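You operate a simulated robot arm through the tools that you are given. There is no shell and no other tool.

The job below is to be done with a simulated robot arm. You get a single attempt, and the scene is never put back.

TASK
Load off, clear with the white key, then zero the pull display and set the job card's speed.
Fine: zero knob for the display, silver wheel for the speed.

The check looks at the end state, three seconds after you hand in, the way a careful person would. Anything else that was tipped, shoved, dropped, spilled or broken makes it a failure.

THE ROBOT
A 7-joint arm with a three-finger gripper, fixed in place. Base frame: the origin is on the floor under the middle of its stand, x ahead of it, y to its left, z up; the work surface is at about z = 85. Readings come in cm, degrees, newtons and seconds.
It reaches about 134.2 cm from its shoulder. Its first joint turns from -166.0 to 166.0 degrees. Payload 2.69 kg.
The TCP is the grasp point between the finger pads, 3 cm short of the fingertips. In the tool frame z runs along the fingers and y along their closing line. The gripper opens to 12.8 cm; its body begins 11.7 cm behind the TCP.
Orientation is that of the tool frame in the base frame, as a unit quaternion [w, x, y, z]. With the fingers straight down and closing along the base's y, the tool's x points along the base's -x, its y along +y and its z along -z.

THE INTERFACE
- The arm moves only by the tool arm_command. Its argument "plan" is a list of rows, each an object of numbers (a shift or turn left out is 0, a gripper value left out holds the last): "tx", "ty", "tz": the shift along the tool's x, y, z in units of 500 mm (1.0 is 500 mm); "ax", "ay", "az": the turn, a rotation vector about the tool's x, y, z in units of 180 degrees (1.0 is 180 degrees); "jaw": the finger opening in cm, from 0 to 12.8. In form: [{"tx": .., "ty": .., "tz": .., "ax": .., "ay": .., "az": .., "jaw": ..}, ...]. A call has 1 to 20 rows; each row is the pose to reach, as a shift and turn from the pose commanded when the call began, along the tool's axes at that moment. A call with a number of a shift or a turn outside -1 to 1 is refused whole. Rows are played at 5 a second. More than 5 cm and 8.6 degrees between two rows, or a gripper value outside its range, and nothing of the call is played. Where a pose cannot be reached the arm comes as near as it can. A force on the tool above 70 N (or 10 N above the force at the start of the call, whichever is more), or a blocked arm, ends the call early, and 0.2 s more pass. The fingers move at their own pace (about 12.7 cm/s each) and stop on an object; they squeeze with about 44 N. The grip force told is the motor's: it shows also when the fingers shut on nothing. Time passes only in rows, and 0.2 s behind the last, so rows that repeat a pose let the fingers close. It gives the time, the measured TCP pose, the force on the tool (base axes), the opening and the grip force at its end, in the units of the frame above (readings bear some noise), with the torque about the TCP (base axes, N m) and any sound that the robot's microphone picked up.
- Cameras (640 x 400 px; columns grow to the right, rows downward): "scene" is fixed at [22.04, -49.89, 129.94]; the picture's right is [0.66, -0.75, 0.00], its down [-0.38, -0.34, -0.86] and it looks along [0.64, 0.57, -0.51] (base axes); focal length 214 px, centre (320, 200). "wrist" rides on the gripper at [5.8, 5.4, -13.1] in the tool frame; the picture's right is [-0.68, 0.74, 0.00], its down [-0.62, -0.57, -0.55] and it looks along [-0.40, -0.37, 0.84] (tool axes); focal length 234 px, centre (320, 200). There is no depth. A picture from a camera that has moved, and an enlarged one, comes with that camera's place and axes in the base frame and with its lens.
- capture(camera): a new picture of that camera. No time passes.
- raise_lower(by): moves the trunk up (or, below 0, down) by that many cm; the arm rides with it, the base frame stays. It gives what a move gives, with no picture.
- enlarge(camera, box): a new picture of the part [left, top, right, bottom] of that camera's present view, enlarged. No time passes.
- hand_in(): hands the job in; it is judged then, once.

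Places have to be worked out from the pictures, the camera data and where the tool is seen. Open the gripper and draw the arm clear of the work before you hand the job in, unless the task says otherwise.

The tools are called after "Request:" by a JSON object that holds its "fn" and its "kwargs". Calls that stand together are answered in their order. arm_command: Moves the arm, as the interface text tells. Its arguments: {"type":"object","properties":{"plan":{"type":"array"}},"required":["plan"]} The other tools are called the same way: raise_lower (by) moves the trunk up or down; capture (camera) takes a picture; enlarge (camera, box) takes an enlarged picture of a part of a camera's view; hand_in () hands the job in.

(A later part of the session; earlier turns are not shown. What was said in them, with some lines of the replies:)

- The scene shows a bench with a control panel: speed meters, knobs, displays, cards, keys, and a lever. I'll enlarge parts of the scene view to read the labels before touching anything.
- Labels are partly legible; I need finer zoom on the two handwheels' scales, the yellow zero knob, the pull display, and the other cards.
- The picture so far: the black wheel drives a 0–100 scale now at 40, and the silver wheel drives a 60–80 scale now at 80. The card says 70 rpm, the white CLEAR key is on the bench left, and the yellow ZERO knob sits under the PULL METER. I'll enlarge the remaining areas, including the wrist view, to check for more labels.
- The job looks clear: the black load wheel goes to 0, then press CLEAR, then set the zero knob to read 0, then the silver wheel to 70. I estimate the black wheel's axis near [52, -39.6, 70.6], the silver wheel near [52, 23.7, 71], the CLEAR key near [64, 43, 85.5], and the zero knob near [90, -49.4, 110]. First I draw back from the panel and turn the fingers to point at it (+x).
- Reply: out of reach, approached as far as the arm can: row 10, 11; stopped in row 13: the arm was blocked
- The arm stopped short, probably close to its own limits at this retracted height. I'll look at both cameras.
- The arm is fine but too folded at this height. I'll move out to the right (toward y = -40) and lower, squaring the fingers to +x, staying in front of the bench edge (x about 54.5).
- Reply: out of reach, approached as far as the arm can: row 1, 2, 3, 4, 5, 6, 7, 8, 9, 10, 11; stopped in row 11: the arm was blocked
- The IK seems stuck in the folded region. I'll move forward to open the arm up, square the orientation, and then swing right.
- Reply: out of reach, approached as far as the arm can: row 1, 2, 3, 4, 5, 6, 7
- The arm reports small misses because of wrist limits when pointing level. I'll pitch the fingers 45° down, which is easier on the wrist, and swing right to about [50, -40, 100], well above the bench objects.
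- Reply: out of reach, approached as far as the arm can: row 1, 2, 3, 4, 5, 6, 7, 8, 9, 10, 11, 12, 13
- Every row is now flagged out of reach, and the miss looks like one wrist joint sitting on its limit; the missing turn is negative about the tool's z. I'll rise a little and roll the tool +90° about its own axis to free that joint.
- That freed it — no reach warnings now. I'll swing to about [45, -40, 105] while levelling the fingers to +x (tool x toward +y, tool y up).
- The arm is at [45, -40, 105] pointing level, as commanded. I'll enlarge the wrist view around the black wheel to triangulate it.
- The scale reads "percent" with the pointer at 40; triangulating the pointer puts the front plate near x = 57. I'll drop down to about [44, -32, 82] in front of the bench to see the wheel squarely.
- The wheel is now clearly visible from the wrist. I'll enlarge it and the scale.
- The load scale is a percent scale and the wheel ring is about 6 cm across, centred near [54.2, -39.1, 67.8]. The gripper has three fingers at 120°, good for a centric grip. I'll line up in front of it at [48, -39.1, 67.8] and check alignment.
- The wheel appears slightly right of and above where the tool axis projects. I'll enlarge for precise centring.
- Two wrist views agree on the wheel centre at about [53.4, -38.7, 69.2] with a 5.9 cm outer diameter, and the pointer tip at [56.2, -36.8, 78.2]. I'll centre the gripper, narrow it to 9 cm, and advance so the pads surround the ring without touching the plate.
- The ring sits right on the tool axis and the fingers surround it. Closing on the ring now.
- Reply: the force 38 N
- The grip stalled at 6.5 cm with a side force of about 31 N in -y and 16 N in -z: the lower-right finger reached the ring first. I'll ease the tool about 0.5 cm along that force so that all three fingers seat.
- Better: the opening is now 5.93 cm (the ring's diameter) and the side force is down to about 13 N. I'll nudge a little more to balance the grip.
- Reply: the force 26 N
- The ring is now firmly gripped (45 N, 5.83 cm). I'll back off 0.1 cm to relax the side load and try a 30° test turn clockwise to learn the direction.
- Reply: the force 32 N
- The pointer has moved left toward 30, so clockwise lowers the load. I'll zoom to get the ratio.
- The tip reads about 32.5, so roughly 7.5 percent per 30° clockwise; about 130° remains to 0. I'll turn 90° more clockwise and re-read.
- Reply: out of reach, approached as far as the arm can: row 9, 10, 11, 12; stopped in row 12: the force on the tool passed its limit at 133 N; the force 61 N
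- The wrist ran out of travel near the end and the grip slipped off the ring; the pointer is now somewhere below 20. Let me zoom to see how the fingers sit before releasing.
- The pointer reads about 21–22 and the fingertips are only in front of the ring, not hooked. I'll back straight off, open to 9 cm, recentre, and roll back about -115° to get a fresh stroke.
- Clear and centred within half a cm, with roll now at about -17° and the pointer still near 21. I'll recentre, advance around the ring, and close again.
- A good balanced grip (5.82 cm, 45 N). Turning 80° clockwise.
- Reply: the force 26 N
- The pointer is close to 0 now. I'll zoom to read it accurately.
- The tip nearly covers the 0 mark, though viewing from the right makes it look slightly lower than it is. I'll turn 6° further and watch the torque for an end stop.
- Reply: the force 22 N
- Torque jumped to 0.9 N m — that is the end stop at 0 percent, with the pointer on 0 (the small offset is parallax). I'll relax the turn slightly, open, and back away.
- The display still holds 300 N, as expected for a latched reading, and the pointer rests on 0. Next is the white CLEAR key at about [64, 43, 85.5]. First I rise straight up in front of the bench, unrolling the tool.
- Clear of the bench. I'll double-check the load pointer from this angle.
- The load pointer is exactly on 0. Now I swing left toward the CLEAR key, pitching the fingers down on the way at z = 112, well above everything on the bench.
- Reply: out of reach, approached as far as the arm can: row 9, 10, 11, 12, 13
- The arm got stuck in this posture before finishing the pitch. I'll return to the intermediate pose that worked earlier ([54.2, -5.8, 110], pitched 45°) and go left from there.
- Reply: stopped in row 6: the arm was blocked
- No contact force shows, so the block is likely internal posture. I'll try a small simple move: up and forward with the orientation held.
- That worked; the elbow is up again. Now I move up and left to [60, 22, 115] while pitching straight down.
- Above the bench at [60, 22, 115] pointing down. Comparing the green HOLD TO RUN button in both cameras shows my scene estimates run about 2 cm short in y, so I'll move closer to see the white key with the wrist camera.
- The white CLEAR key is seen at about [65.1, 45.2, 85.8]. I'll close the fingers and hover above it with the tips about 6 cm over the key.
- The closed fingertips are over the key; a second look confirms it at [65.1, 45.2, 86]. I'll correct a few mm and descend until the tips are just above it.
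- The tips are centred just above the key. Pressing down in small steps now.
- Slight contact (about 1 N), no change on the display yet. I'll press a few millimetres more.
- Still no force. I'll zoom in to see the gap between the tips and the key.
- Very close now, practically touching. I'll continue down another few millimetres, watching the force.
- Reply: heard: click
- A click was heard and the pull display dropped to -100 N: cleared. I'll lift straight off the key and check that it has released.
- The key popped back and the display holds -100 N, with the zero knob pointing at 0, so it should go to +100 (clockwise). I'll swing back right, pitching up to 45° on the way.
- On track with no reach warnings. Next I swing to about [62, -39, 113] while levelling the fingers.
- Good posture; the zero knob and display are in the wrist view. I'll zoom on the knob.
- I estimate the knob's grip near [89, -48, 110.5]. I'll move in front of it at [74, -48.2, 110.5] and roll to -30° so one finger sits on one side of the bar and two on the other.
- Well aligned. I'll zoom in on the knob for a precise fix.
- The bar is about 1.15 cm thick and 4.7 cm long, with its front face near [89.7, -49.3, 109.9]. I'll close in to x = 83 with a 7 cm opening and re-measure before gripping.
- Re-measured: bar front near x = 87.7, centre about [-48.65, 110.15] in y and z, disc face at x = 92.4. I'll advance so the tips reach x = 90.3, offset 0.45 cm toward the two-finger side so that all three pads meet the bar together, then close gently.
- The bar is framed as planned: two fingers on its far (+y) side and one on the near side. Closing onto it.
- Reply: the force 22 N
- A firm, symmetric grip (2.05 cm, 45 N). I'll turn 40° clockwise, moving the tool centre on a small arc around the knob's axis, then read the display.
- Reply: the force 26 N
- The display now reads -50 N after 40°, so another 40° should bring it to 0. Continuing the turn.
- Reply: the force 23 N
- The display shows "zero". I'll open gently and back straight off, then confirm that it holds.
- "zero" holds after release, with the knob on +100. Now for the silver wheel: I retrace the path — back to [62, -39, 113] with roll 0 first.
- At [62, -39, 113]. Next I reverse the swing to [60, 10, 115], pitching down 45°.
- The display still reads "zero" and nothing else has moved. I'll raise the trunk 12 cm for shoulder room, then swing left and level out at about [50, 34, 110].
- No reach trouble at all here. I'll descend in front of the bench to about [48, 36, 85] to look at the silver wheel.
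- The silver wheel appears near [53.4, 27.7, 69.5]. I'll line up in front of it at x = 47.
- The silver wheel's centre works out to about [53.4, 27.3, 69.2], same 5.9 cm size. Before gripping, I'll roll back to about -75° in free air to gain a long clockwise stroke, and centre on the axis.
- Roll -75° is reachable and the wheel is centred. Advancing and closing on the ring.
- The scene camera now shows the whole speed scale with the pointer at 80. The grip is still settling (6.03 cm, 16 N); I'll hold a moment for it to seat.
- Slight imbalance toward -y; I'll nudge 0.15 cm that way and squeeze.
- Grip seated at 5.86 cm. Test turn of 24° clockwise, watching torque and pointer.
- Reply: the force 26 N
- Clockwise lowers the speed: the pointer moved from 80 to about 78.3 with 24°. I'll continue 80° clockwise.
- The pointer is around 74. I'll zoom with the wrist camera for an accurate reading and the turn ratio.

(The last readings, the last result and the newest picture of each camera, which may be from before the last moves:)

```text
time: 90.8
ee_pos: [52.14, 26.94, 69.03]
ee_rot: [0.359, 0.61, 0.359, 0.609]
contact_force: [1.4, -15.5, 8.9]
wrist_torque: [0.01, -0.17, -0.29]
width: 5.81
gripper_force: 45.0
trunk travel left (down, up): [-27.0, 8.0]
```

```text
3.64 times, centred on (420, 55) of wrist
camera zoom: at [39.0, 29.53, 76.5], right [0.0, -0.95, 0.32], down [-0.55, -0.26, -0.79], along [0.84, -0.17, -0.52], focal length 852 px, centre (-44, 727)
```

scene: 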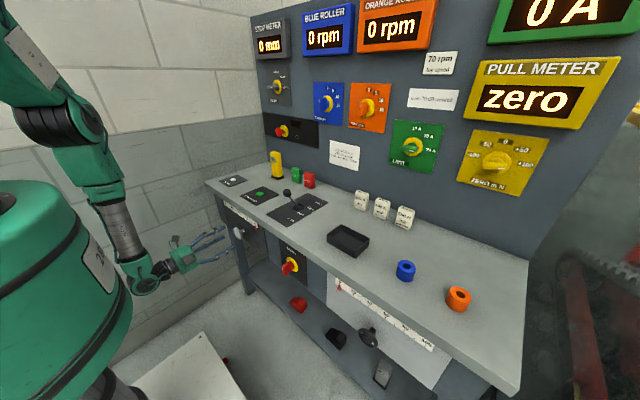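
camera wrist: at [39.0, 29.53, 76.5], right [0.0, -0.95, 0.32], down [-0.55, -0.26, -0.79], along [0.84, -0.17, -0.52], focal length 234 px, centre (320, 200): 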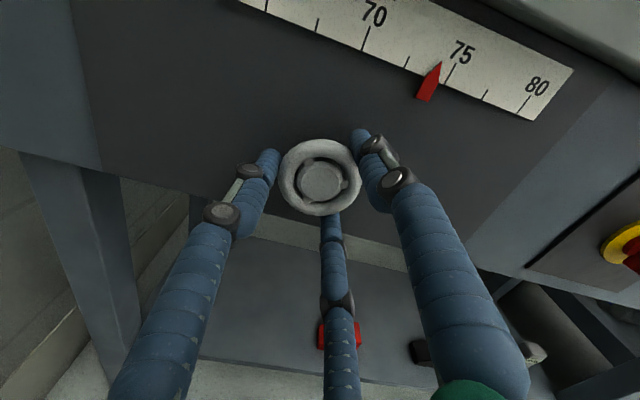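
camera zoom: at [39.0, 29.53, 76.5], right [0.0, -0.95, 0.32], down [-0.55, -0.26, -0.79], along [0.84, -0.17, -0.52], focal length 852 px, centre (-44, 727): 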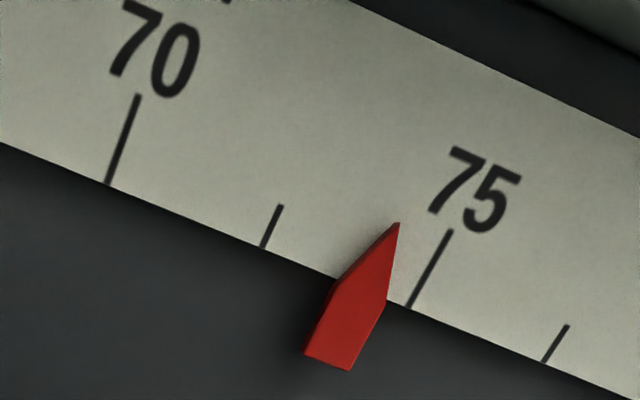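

Combining both views, the pointer is at about 74.2 and the ratio is about 18° per rpm, so about 75° remains. To avoid the wrist limit I'll release, back off, roll back 75°, and regrip.

Request:
{"fn": "arm_command", "kwargs": {"plan": [{"jaw": 7.0}, {"jaw": 9.0}, {"jaw": 9.0}, {"tz": -0.055, "jaw": 9.0}, {"tz": -0.11, "jaw": 9.0}, {"tz": -0.11, "az": -0.0417, "jaw": 9.0}, {"tz": -0.11, "az": -0.0833, "jaw": 9.0}, {"tz": -0.11, "az": -0.125, "jaw": 9.0}, {"tz": -0.11, "az": -0.1667, "jaw": 9.0}, {"tz": -0.11, "az": -0.2083, "jaw": 9.0}, {"tz": -0.11, "az": -0.25, "jaw": 9.0}, {"tz": -0.11, "az": -0.2917, "jaw": 9.0}, {"tz": -0.11, "az": -0.3333, "jaw": 9.0}, {"tz": -0.11, "az": -0.375, "jaw": 9.0}, {"tz": -0.11, "az": -0.4167, "jaw": 9.0}, {"tz": -0.11, "az": -0.4167, "jaw": 9.0}]}}

Request:
{"fn": "capture", "kwargs": {"camera": "wrist"}}

Request:
{"fn": "enlarge", "kwargs": {"camera": "scene", "box": [220, 195, 284, 235]}}

```text
time: 94.2
ee_pos: [46.56, 27.1, 68.99]
ee_rot: [0.656, 0.264, 0.656, 0.264]
contact_force: [0.3, -1.5, -0.5]
wrist_torque: [0.02, 0.03, 0.0]
width: 8.99
gripper_force: 0.1
trunk travel left (down, up): [-27.0, 8.0]
```

```text
taken
camera wrist: at [33.5, 34.99, 68.48], right [0.0, 0.06, 1.0], down [-0.55, -0.83, 0.05], along [0.84, -0.55, 0.03], focal length 234 px, centre (320, 200)
```

wrist: 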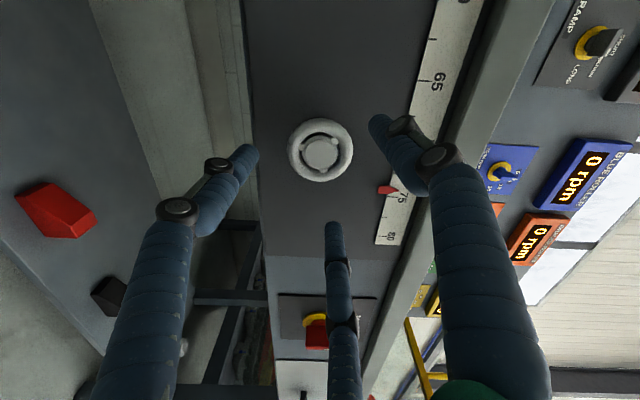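

```text
10.00 times, centred on (252, 215) of scene
camera zoom: at [22.04, -49.89, 129.94], right [0.66, -0.75, 0.0], down [-0.38, -0.34, -0.86], along [0.64, 0.57, -0.51], focal length 2145 px, centre (1000, 50)
```

zoom: 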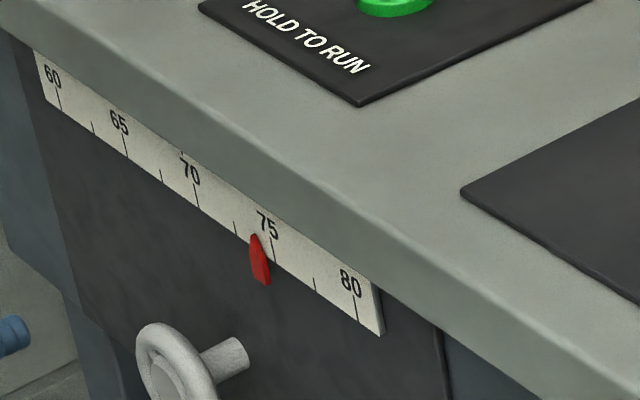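

The pointer stayed put while I released. Re-advancing at roll -46° and closing again.

Request:
{"fn": "arm_command", "kwargs": {"plan": [{"tx": -0.0014, "ty": -0.0003, "tz": 0.04, "jaw": 9.0}, {"tx": -0.0014, "ty": -0.0003, "tz": 0.08, "jaw": 9.0}, {"tx": -0.0014, "ty": -0.0003, "tz": 0.11, "jaw": 9.0}, {"tx": -0.0014, "ty": -0.0003, "tz": 0.11, "jaw": 7.0}, {"tx": -0.0014, "ty": -0.0003, "tz": 0.11, "jaw": 4.0}, {"tx": -0.0014, "ty": -0.0003, "tz": 0.11, "jaw": 1.0}, {"tx": -0.0014, "ty": -0.0003, "tz": 0.11, "jaw": 1.0}, {"tx": -0.0014, "ty": -0.0003, "tz": 0.11, "jaw": 1.0}, {"tx": -0.0014, "ty": -0.0003, "tz": 0.11, "jaw": 1.0}]}}

Request:
{"fn": "enlarge", "kwargs": {"camera": "scene", "box": [220, 195, 284, 235]}}

```text
time: 96.2
ee_pos: [52.15, 27.01, 68.97]
ee_rot: [0.655, 0.264, 0.656, 0.264]
contact_force: [-5.0, 7.4, -13.2]
wrist_torque: [0.0, 0.3, 0.21]
width: 5.82
gripper_force: 45.0
trunk travel left (down, up): [-27.0, 8.0]
```

```text
10.00 times, centred on (252, 215) of scene
camera zoom: at [22.04, -49.89, 129.94], right [0.66, -0.75, 0.0], down [-0.38, -0.34, -0.86], along [0.64, 0.57, -0.51], focal length 2145 px, centre (1000, 50)
```

zoom: 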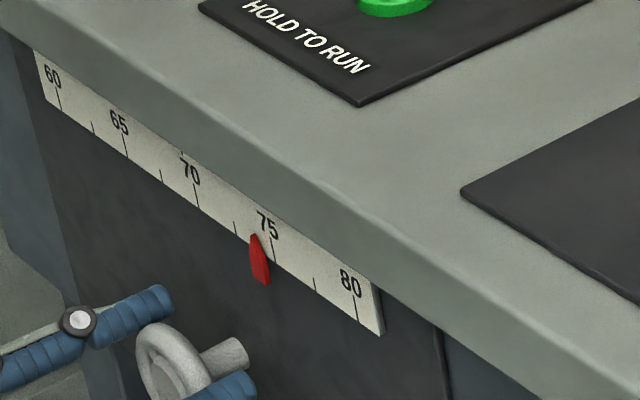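

A solid grip again (5.82 cm, 45 N). Turning 66° clockwise, leaving a little for fine adjustment.

Request:
{"fn": "arm_command", "kwargs": {"plan": [{"az": 0.0367, "jaw": 1.0}, {"az": 0.0733, "jaw": 1.0}, {"az": 0.11, "jaw": 1.0}, {"az": 0.1467, "jaw": 1.0}, {"az": 0.1833, "jaw": 1.0}, {"az": 0.22, "jaw": 1.0}, {"az": 0.2567, "jaw": 1.0}, {"az": 0.2933, "jaw": 1.0}, {"az": 0.33, "jaw": 1.0}, {"az": 0.3667, "jaw": 1.0}, {"az": 0.3667, "jaw": 1.0}]}}

Request:
{"fn": "enlarge", "kwargs": {"camera": "scene", "box": [220, 195, 284, 235]}}

Request:
{"fn": "capture", "kwargs": {"camera": "wrist"}}

```text
time: 98.6
ee_pos: [52.27, 26.97, 68.99]
ee_rot: [0.405, 0.58, 0.405, 0.579]
contact_force: [-4.3, 4.3, -9.3]
wrist_torque: [0.02, 0.17, -0.12]
width: 5.81
gripper_force: 44.9
trunk travel left (down, up): [-27.0, 8.0]
```

```text
10.00 times, centred on (252, 215) of scene
camera zoom: at [22.04, -49.89, 129.94], right [0.66, -0.75, 0.0], down [-0.38, -0.34, -0.86], along [0.64, 0.57, -0.51], focal length 2145 px, centre (1000, 50)
```

zoom: 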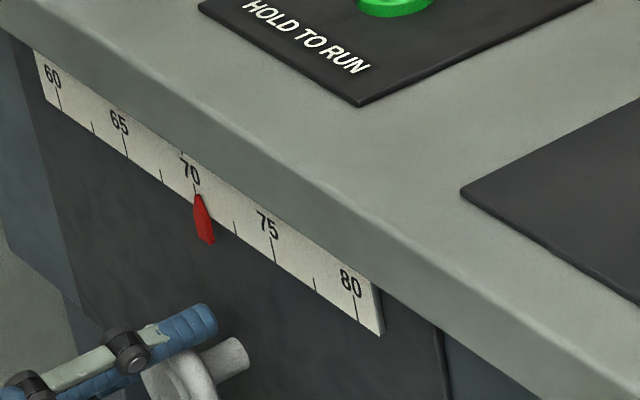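

```text
taken
camera wrist: at [39.02, 30.7, 76.02], right [0.0, -0.89, 0.46], down [-0.55, -0.39, -0.74], along [0.84, -0.25, -0.49], focal length 234 px, centre (320, 200)
```

wrist: 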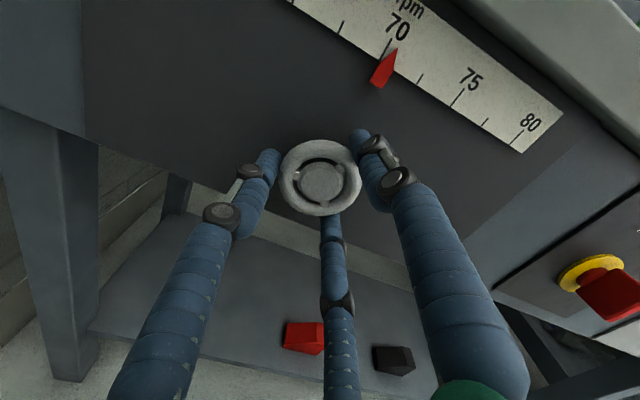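

The pointer is close to 70 now; zooming for a fine reading.

Request:
{"fn": "enlarge", "kwargs": {"camera": "wrist", "box": [340, 10, 468, 110]}}

Request:
{"fn": "enlarge", "kwargs": {"camera": "scene", "box": [228, 206, 260, 226]}}

```text
4.00 times, centred on (404, 60) of wrist
camera zoom: at [39.02, 30.7, 76.02], right [0.0, -0.89, 0.46], down [-0.55, -0.39, -0.74], along [0.84, -0.25, -0.49], focal length 937 px, centre (-16, 760)
```

zoom: 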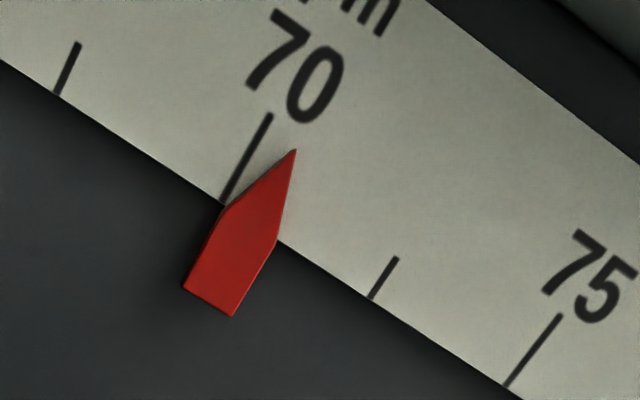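

```text
16.00 times, centred on (244, 216) of scene
camera zoom: at [22.04, -49.89, 129.94], right [0.66, -0.75, 0.0], down [-0.38, -0.34, -0.86], along [0.64, 0.57, -0.51], focal length 3432 px, centre (1536, -56)
```

zoom: 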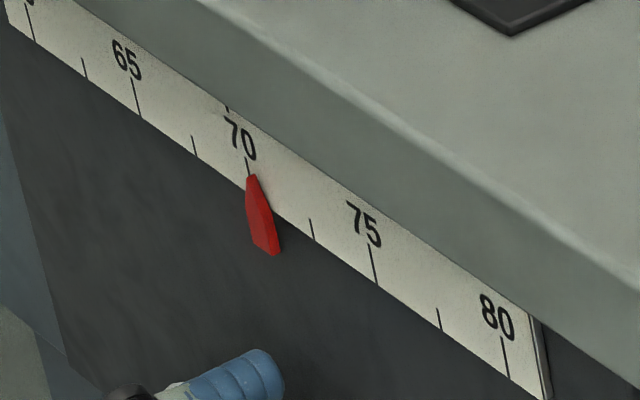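

Both views agree on about 70.5 after allowing for parallax, so about 9.5° more is needed.

Request:
{"fn": "arm_command", "kwargs": {"plan": [{"az": 0.0265, "jaw": 1.0}, {"az": 0.053, "jaw": 1.0}, {"az": 0.053, "jaw": 1.0}]}}

Request:
{"fn": "enlarge", "kwargs": {"camera": "wrist", "box": [320, 0, 448, 100]}}

Request:
{"fn": "enlarge", "kwargs": {"camera": "scene", "box": [228, 206, 260, 226]}}

```text
time: 99.4
ee_pos: [52.16, 27.01, 69.01]
ee_rot: [0.358, 0.611, 0.355, 0.61]
contact_force: [-4.0, 2.0, -7.6]
wrist_torque: [0.04, 0.4, -0.07]
width: 5.84
gripper_force: 45.4
trunk travel left (down, up): [-27.0, 8.0]
```

```text
4.00 times, centred on (384, 50) of wrist
camera zoom: at [39.02, 29.49, 76.53], right [0.0, -0.95, 0.31], down [-0.55, -0.26, -0.8], along [0.84, -0.17, -0.52], focal length 937 px, centre (64, 800)
```

zoom: 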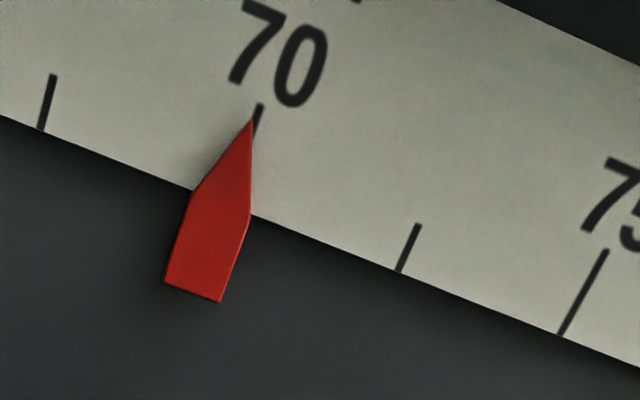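

```text
16.00 times, centred on (244, 216) of scene
camera zoom: at [22.04, -49.89, 129.94], right [0.66, -0.75, 0.0], down [-0.38, -0.34, -0.86], along [0.64, 0.57, -0.51], focal length 3432 px, centre (1536, -56)
```

zoom: 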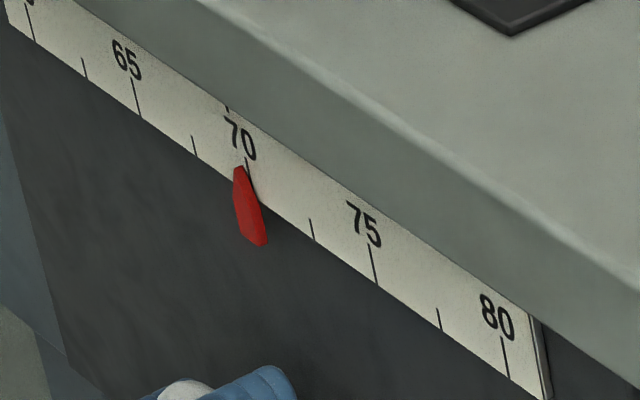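

Reading about 69.95, nearly exact. I'll release without disturbing it, back off, and roll so the camera looks at the pointer straight-on for a parallax-free check.

Request:
{"fn": "arm_command", "kwargs": {"plan": [{"jaw": 6.5}, {"jaw": 8.0}, {"jaw": 9.0}, {"jaw": 9.0}, {"tz": -0.03, "jaw": 9.0}, {"tz": -0.06, "az": 0.03, "jaw": 9.0}, {"tz": -0.08, "az": 0.06, "jaw": 9.0}, {"tz": -0.08, "az": 0.095, "jaw": 9.0}, {"tz": -0.08, "az": 0.095, "jaw": 9.0}]}}

Request:
{"fn": "capture", "kwargs": {"camera": "wrist"}}

Request:
{"fn": "enlarge", "kwargs": {"camera": "scene", "box": [228, 206, 260, 226]}}

```text
time: 101.4
ee_pos: [48.22, 26.8, 69.08]
ee_rot: [0.262, 0.657, 0.261, 0.657]
contact_force: [-0.6, -0.4, -0.5]
wrist_torque: [-0.01, -0.02, -0.04]
width: 8.97
gripper_force: 0.0
trunk travel left (down, up): [-27.0, 8.0]
```

```text
taken
camera wrist: at [35.01, 27.11, 76.94], right [0.0, -1.0, 0.01], down [-0.55, -0.01, -0.84], along [0.84, -0.01, -0.55], focal length 234 px, centre (320, 200)
```

wrist: 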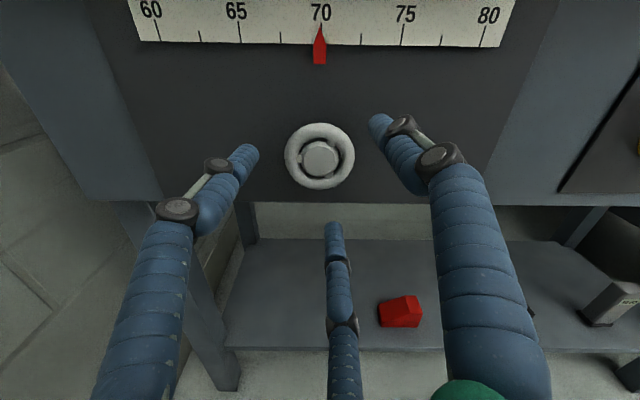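

```text
16.00 times, centred on (244, 216) of scene
camera zoom: at [22.04, -49.89, 129.94], right [0.66, -0.75, 0.0], down [-0.38, -0.34, -0.86], along [0.64, 0.57, -0.51], focal length 3432 px, centre (1536, -56)
```

zoom: 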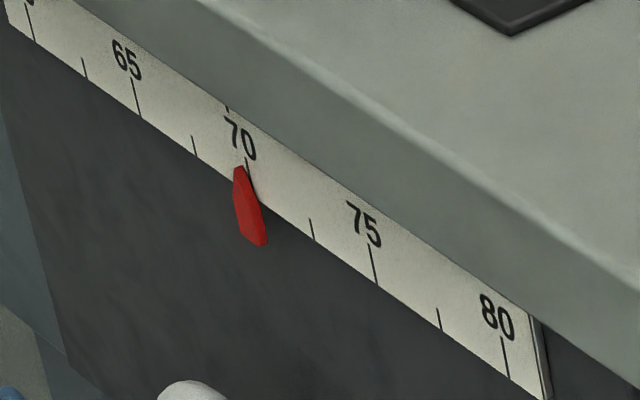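

A head-on view. I'll enlarge the pointer region.

Request:
{"fn": "enlarge", "kwargs": {"camera": "wrist", "box": [280, 0, 360, 70]}}

Request:
{"fn": "enlarge", "kwargs": {"camera": "wrist", "box": [120, 0, 520, 80]}}

```text
5.71 times, centred on (320, 35) of wrist
camera zoom: at [35.01, 27.11, 76.94], right [0.0, -1.0, 0.01], down [-0.55, -0.01, -0.84], along [0.84, -0.01, -0.55], focal length 1338 px, centre (320, 1143)
```

zoom: 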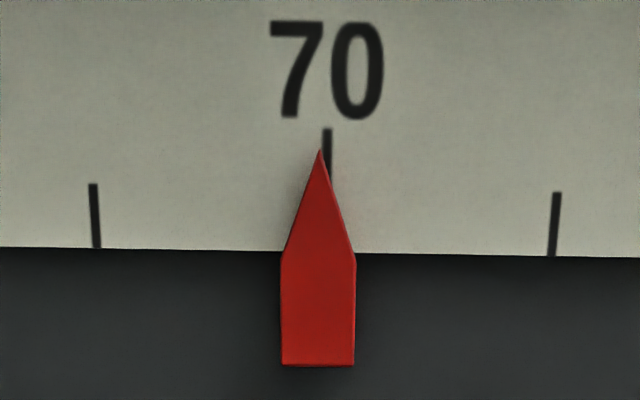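

```text
1.60 times, centred on (320, 40) of wrist
camera zoom: at [35.01, 27.11, 76.94], right [0.0, -1.0, 0.01], down [-0.55, -0.01, -0.84], along [0.84, -0.01, -0.55], focal length 375 px, centre (320, 456)
```

zoom: 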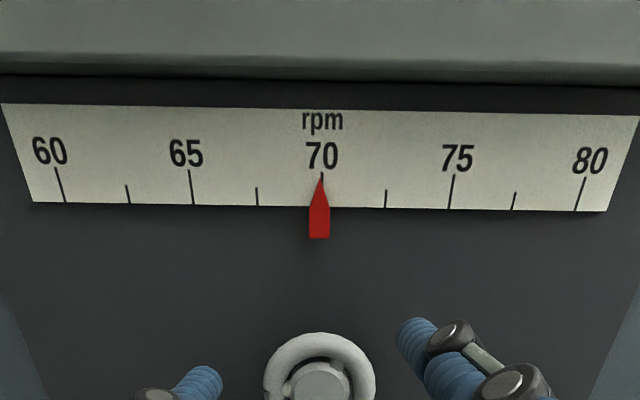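

Straight-on, the tip sits at 69.9, within about 0.1 rpm of the 70 mark and well inside the tick's neighbourhood. Now I back the arm away, rising straight up in front of the bench with the gripper open.

Request:
{"fn": "arm_command", "kwargs": {"plan": [{"tx": 0.0, "ty": 0.0, "tz": -0.06, "jaw": 9.0}, {"tx": 0.0691, "ty": 0.0434, "tz": -0.06, "az": -0.0259}, {"tx": 0.1382, "ty": 0.0868, "tz": -0.06, "az": -0.0518}, {"tx": 0.2073, "ty": 0.1302, "tz": -0.06, "az": -0.0777}, {"tx": 0.2764, "ty": 0.1736, "tz": -0.06, "az": -0.1036}, {"tx": 0.3455, "ty": 0.217, "tz": -0.06, "az": -0.1295}, {"tx": 0.4146, "ty": 0.2604, "tz": -0.06, "az": -0.1554}, {"tx": 0.4837, "ty": 0.3038, "tz": -0.06, "az": -0.1813}, {"tx": 0.5528, "ty": 0.3472, "tz": -0.06, "az": -0.2072}, {"tx": 0.6219, "ty": 0.3906, "tz": -0.06, "az": -0.2331}, {"tx": 0.691, "ty": 0.434, "tz": -0.06, "az": -0.259}, {"tx": 0.691, "ty": 0.434, "tz": -0.06, "az": -0.259, "jaw": 12.0}]}}

Request:
{"fn": "capture", "kwargs": {"camera": "scene"}}

Request:
{"fn": "enlarge", "kwargs": {"camera": "scene", "box": [228, 200, 292, 240]}}

Request:
{"fn": "enlarge", "kwargs": {"camera": "scene", "box": [320, 270, 448, 350]}}

Request:
{"fn": "enlarge", "kwargs": {"camera": "scene", "box": [440, 40, 640, 200]}}

Request:
{"fn": "enlarge", "kwargs": {"camera": "scene", "box": [200, 130, 360, 230]}}

```text
time: 104.0
ee_pos: [44.92, 34.78, 109.12]
ee_rot: [0.501, 0.5, 0.5, 0.5]
contact_force: [-0.5, -0.2, -0.6]
wrist_torque: [0.01, 0.0, 0.03]
width: 12.02
gripper_force: 0.1
trunk travel left (down, up): [-27.0, 8.0]
```

```text
taken
```

scene: 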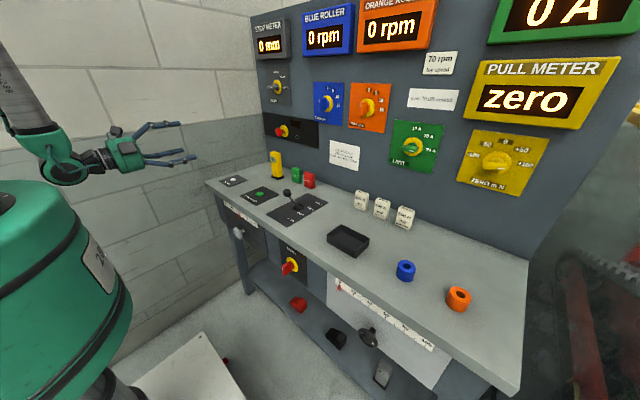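

```text
10.00 times, centred on (260, 220) of scene
camera zoom: at [22.04, -49.89, 129.94], right [0.66, -0.75, 0.0], down [-0.38, -0.34, -0.86], along [0.64, 0.57, -0.51], focal length 2145 px, centre (920, 0)
```

zoom: 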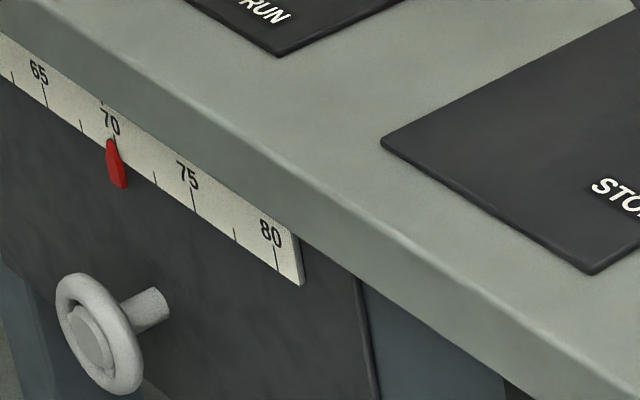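

```text
5.00 times, centred on (384, 310) of scene
camera zoom: at [22.04, -49.89, 129.94], right [0.66, -0.75, 0.0], down [-0.38, -0.34, -0.86], along [0.64, 0.57, -0.51], focal length 1072 px, centre (0, -350)
```

zoom: 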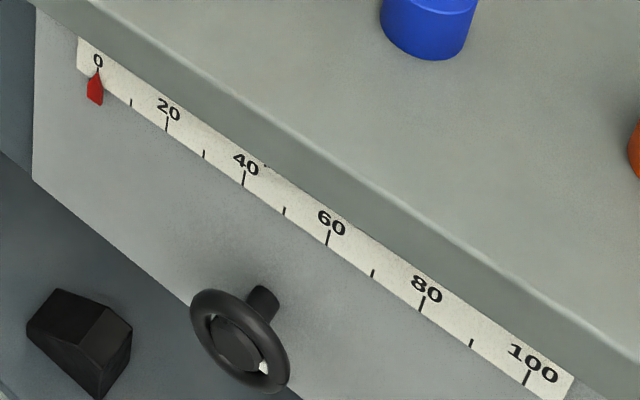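

```text
2.50 times, centred on (540, 120) of scene
camera zoom: at [22.04, -49.89, 129.94], right [0.66, -0.75, 0.0], down [-0.38, -0.34, -0.86], along [0.64, 0.57, -0.51], focal length 536 px, centre (-230, 400)
```

zoom: 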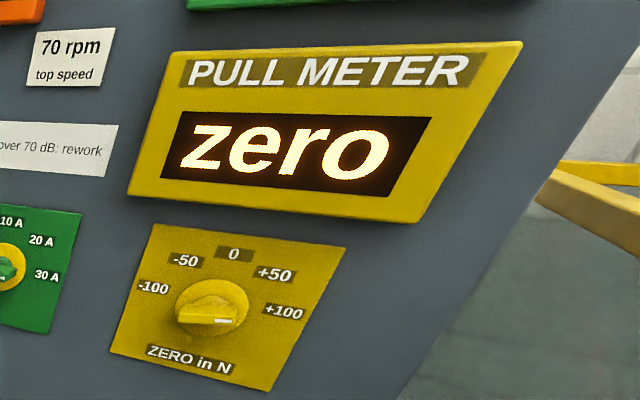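

```text
4.00 times, centred on (280, 180) of scene
camera zoom: at [22.04, -49.89, 129.94], right [0.66, -0.75, 0.0], down [-0.38, -0.34, -0.86], along [0.64, 0.57, -0.51], focal length 858 px, centre (480, 280)
```

zoom: 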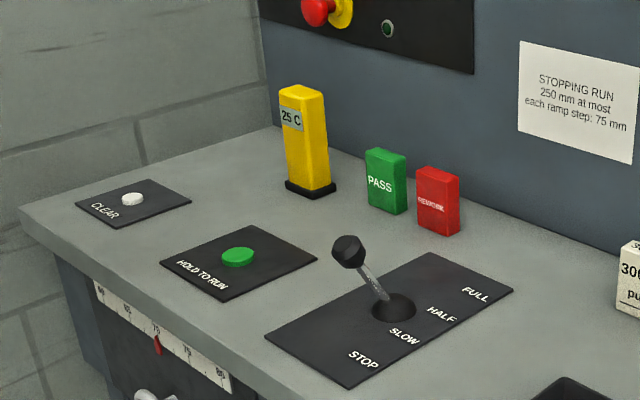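

Everything checks out: load at 0 percent, the pull display reads "zero" after clearing, speed is at 70 rpm, and all other items are where they were. The gripper is open and the arm is clear, so I hand the job in.

Request:
{"fn": "hand_in", "kwargs": {}}

```text
The job is handed in.
```

The job is handed in. My last pictures showed every setting where the task asked for it:

- **Load:** the black wheel is turned down to its stop, with the pointer on 0 percent (it was at 40).
- **Clear:** I pressed the white key once and heard it click. The pull display dropped from 300 N to -100 N.
- **Zero:** the zero knob is at +100, and the pull display reads "zero". It still read that after I let go.
- **Speed:** the silver wheel is set for the job card's 70 rpm. Seen straight on, the pointer is at about 69.9; I left it there rather than grip the wheel again.

While I turned the load wheel, the wrist ran out of travel and the gripper slipped off the ring. The force peaked at 133 N, and I saw no damage. I gripped it again and finished the turn.

The last pictures showed nothing else moved or knocked over. The gripper is open and the arm is clear of the bench. I left the trunk 12 cm higher than it started.
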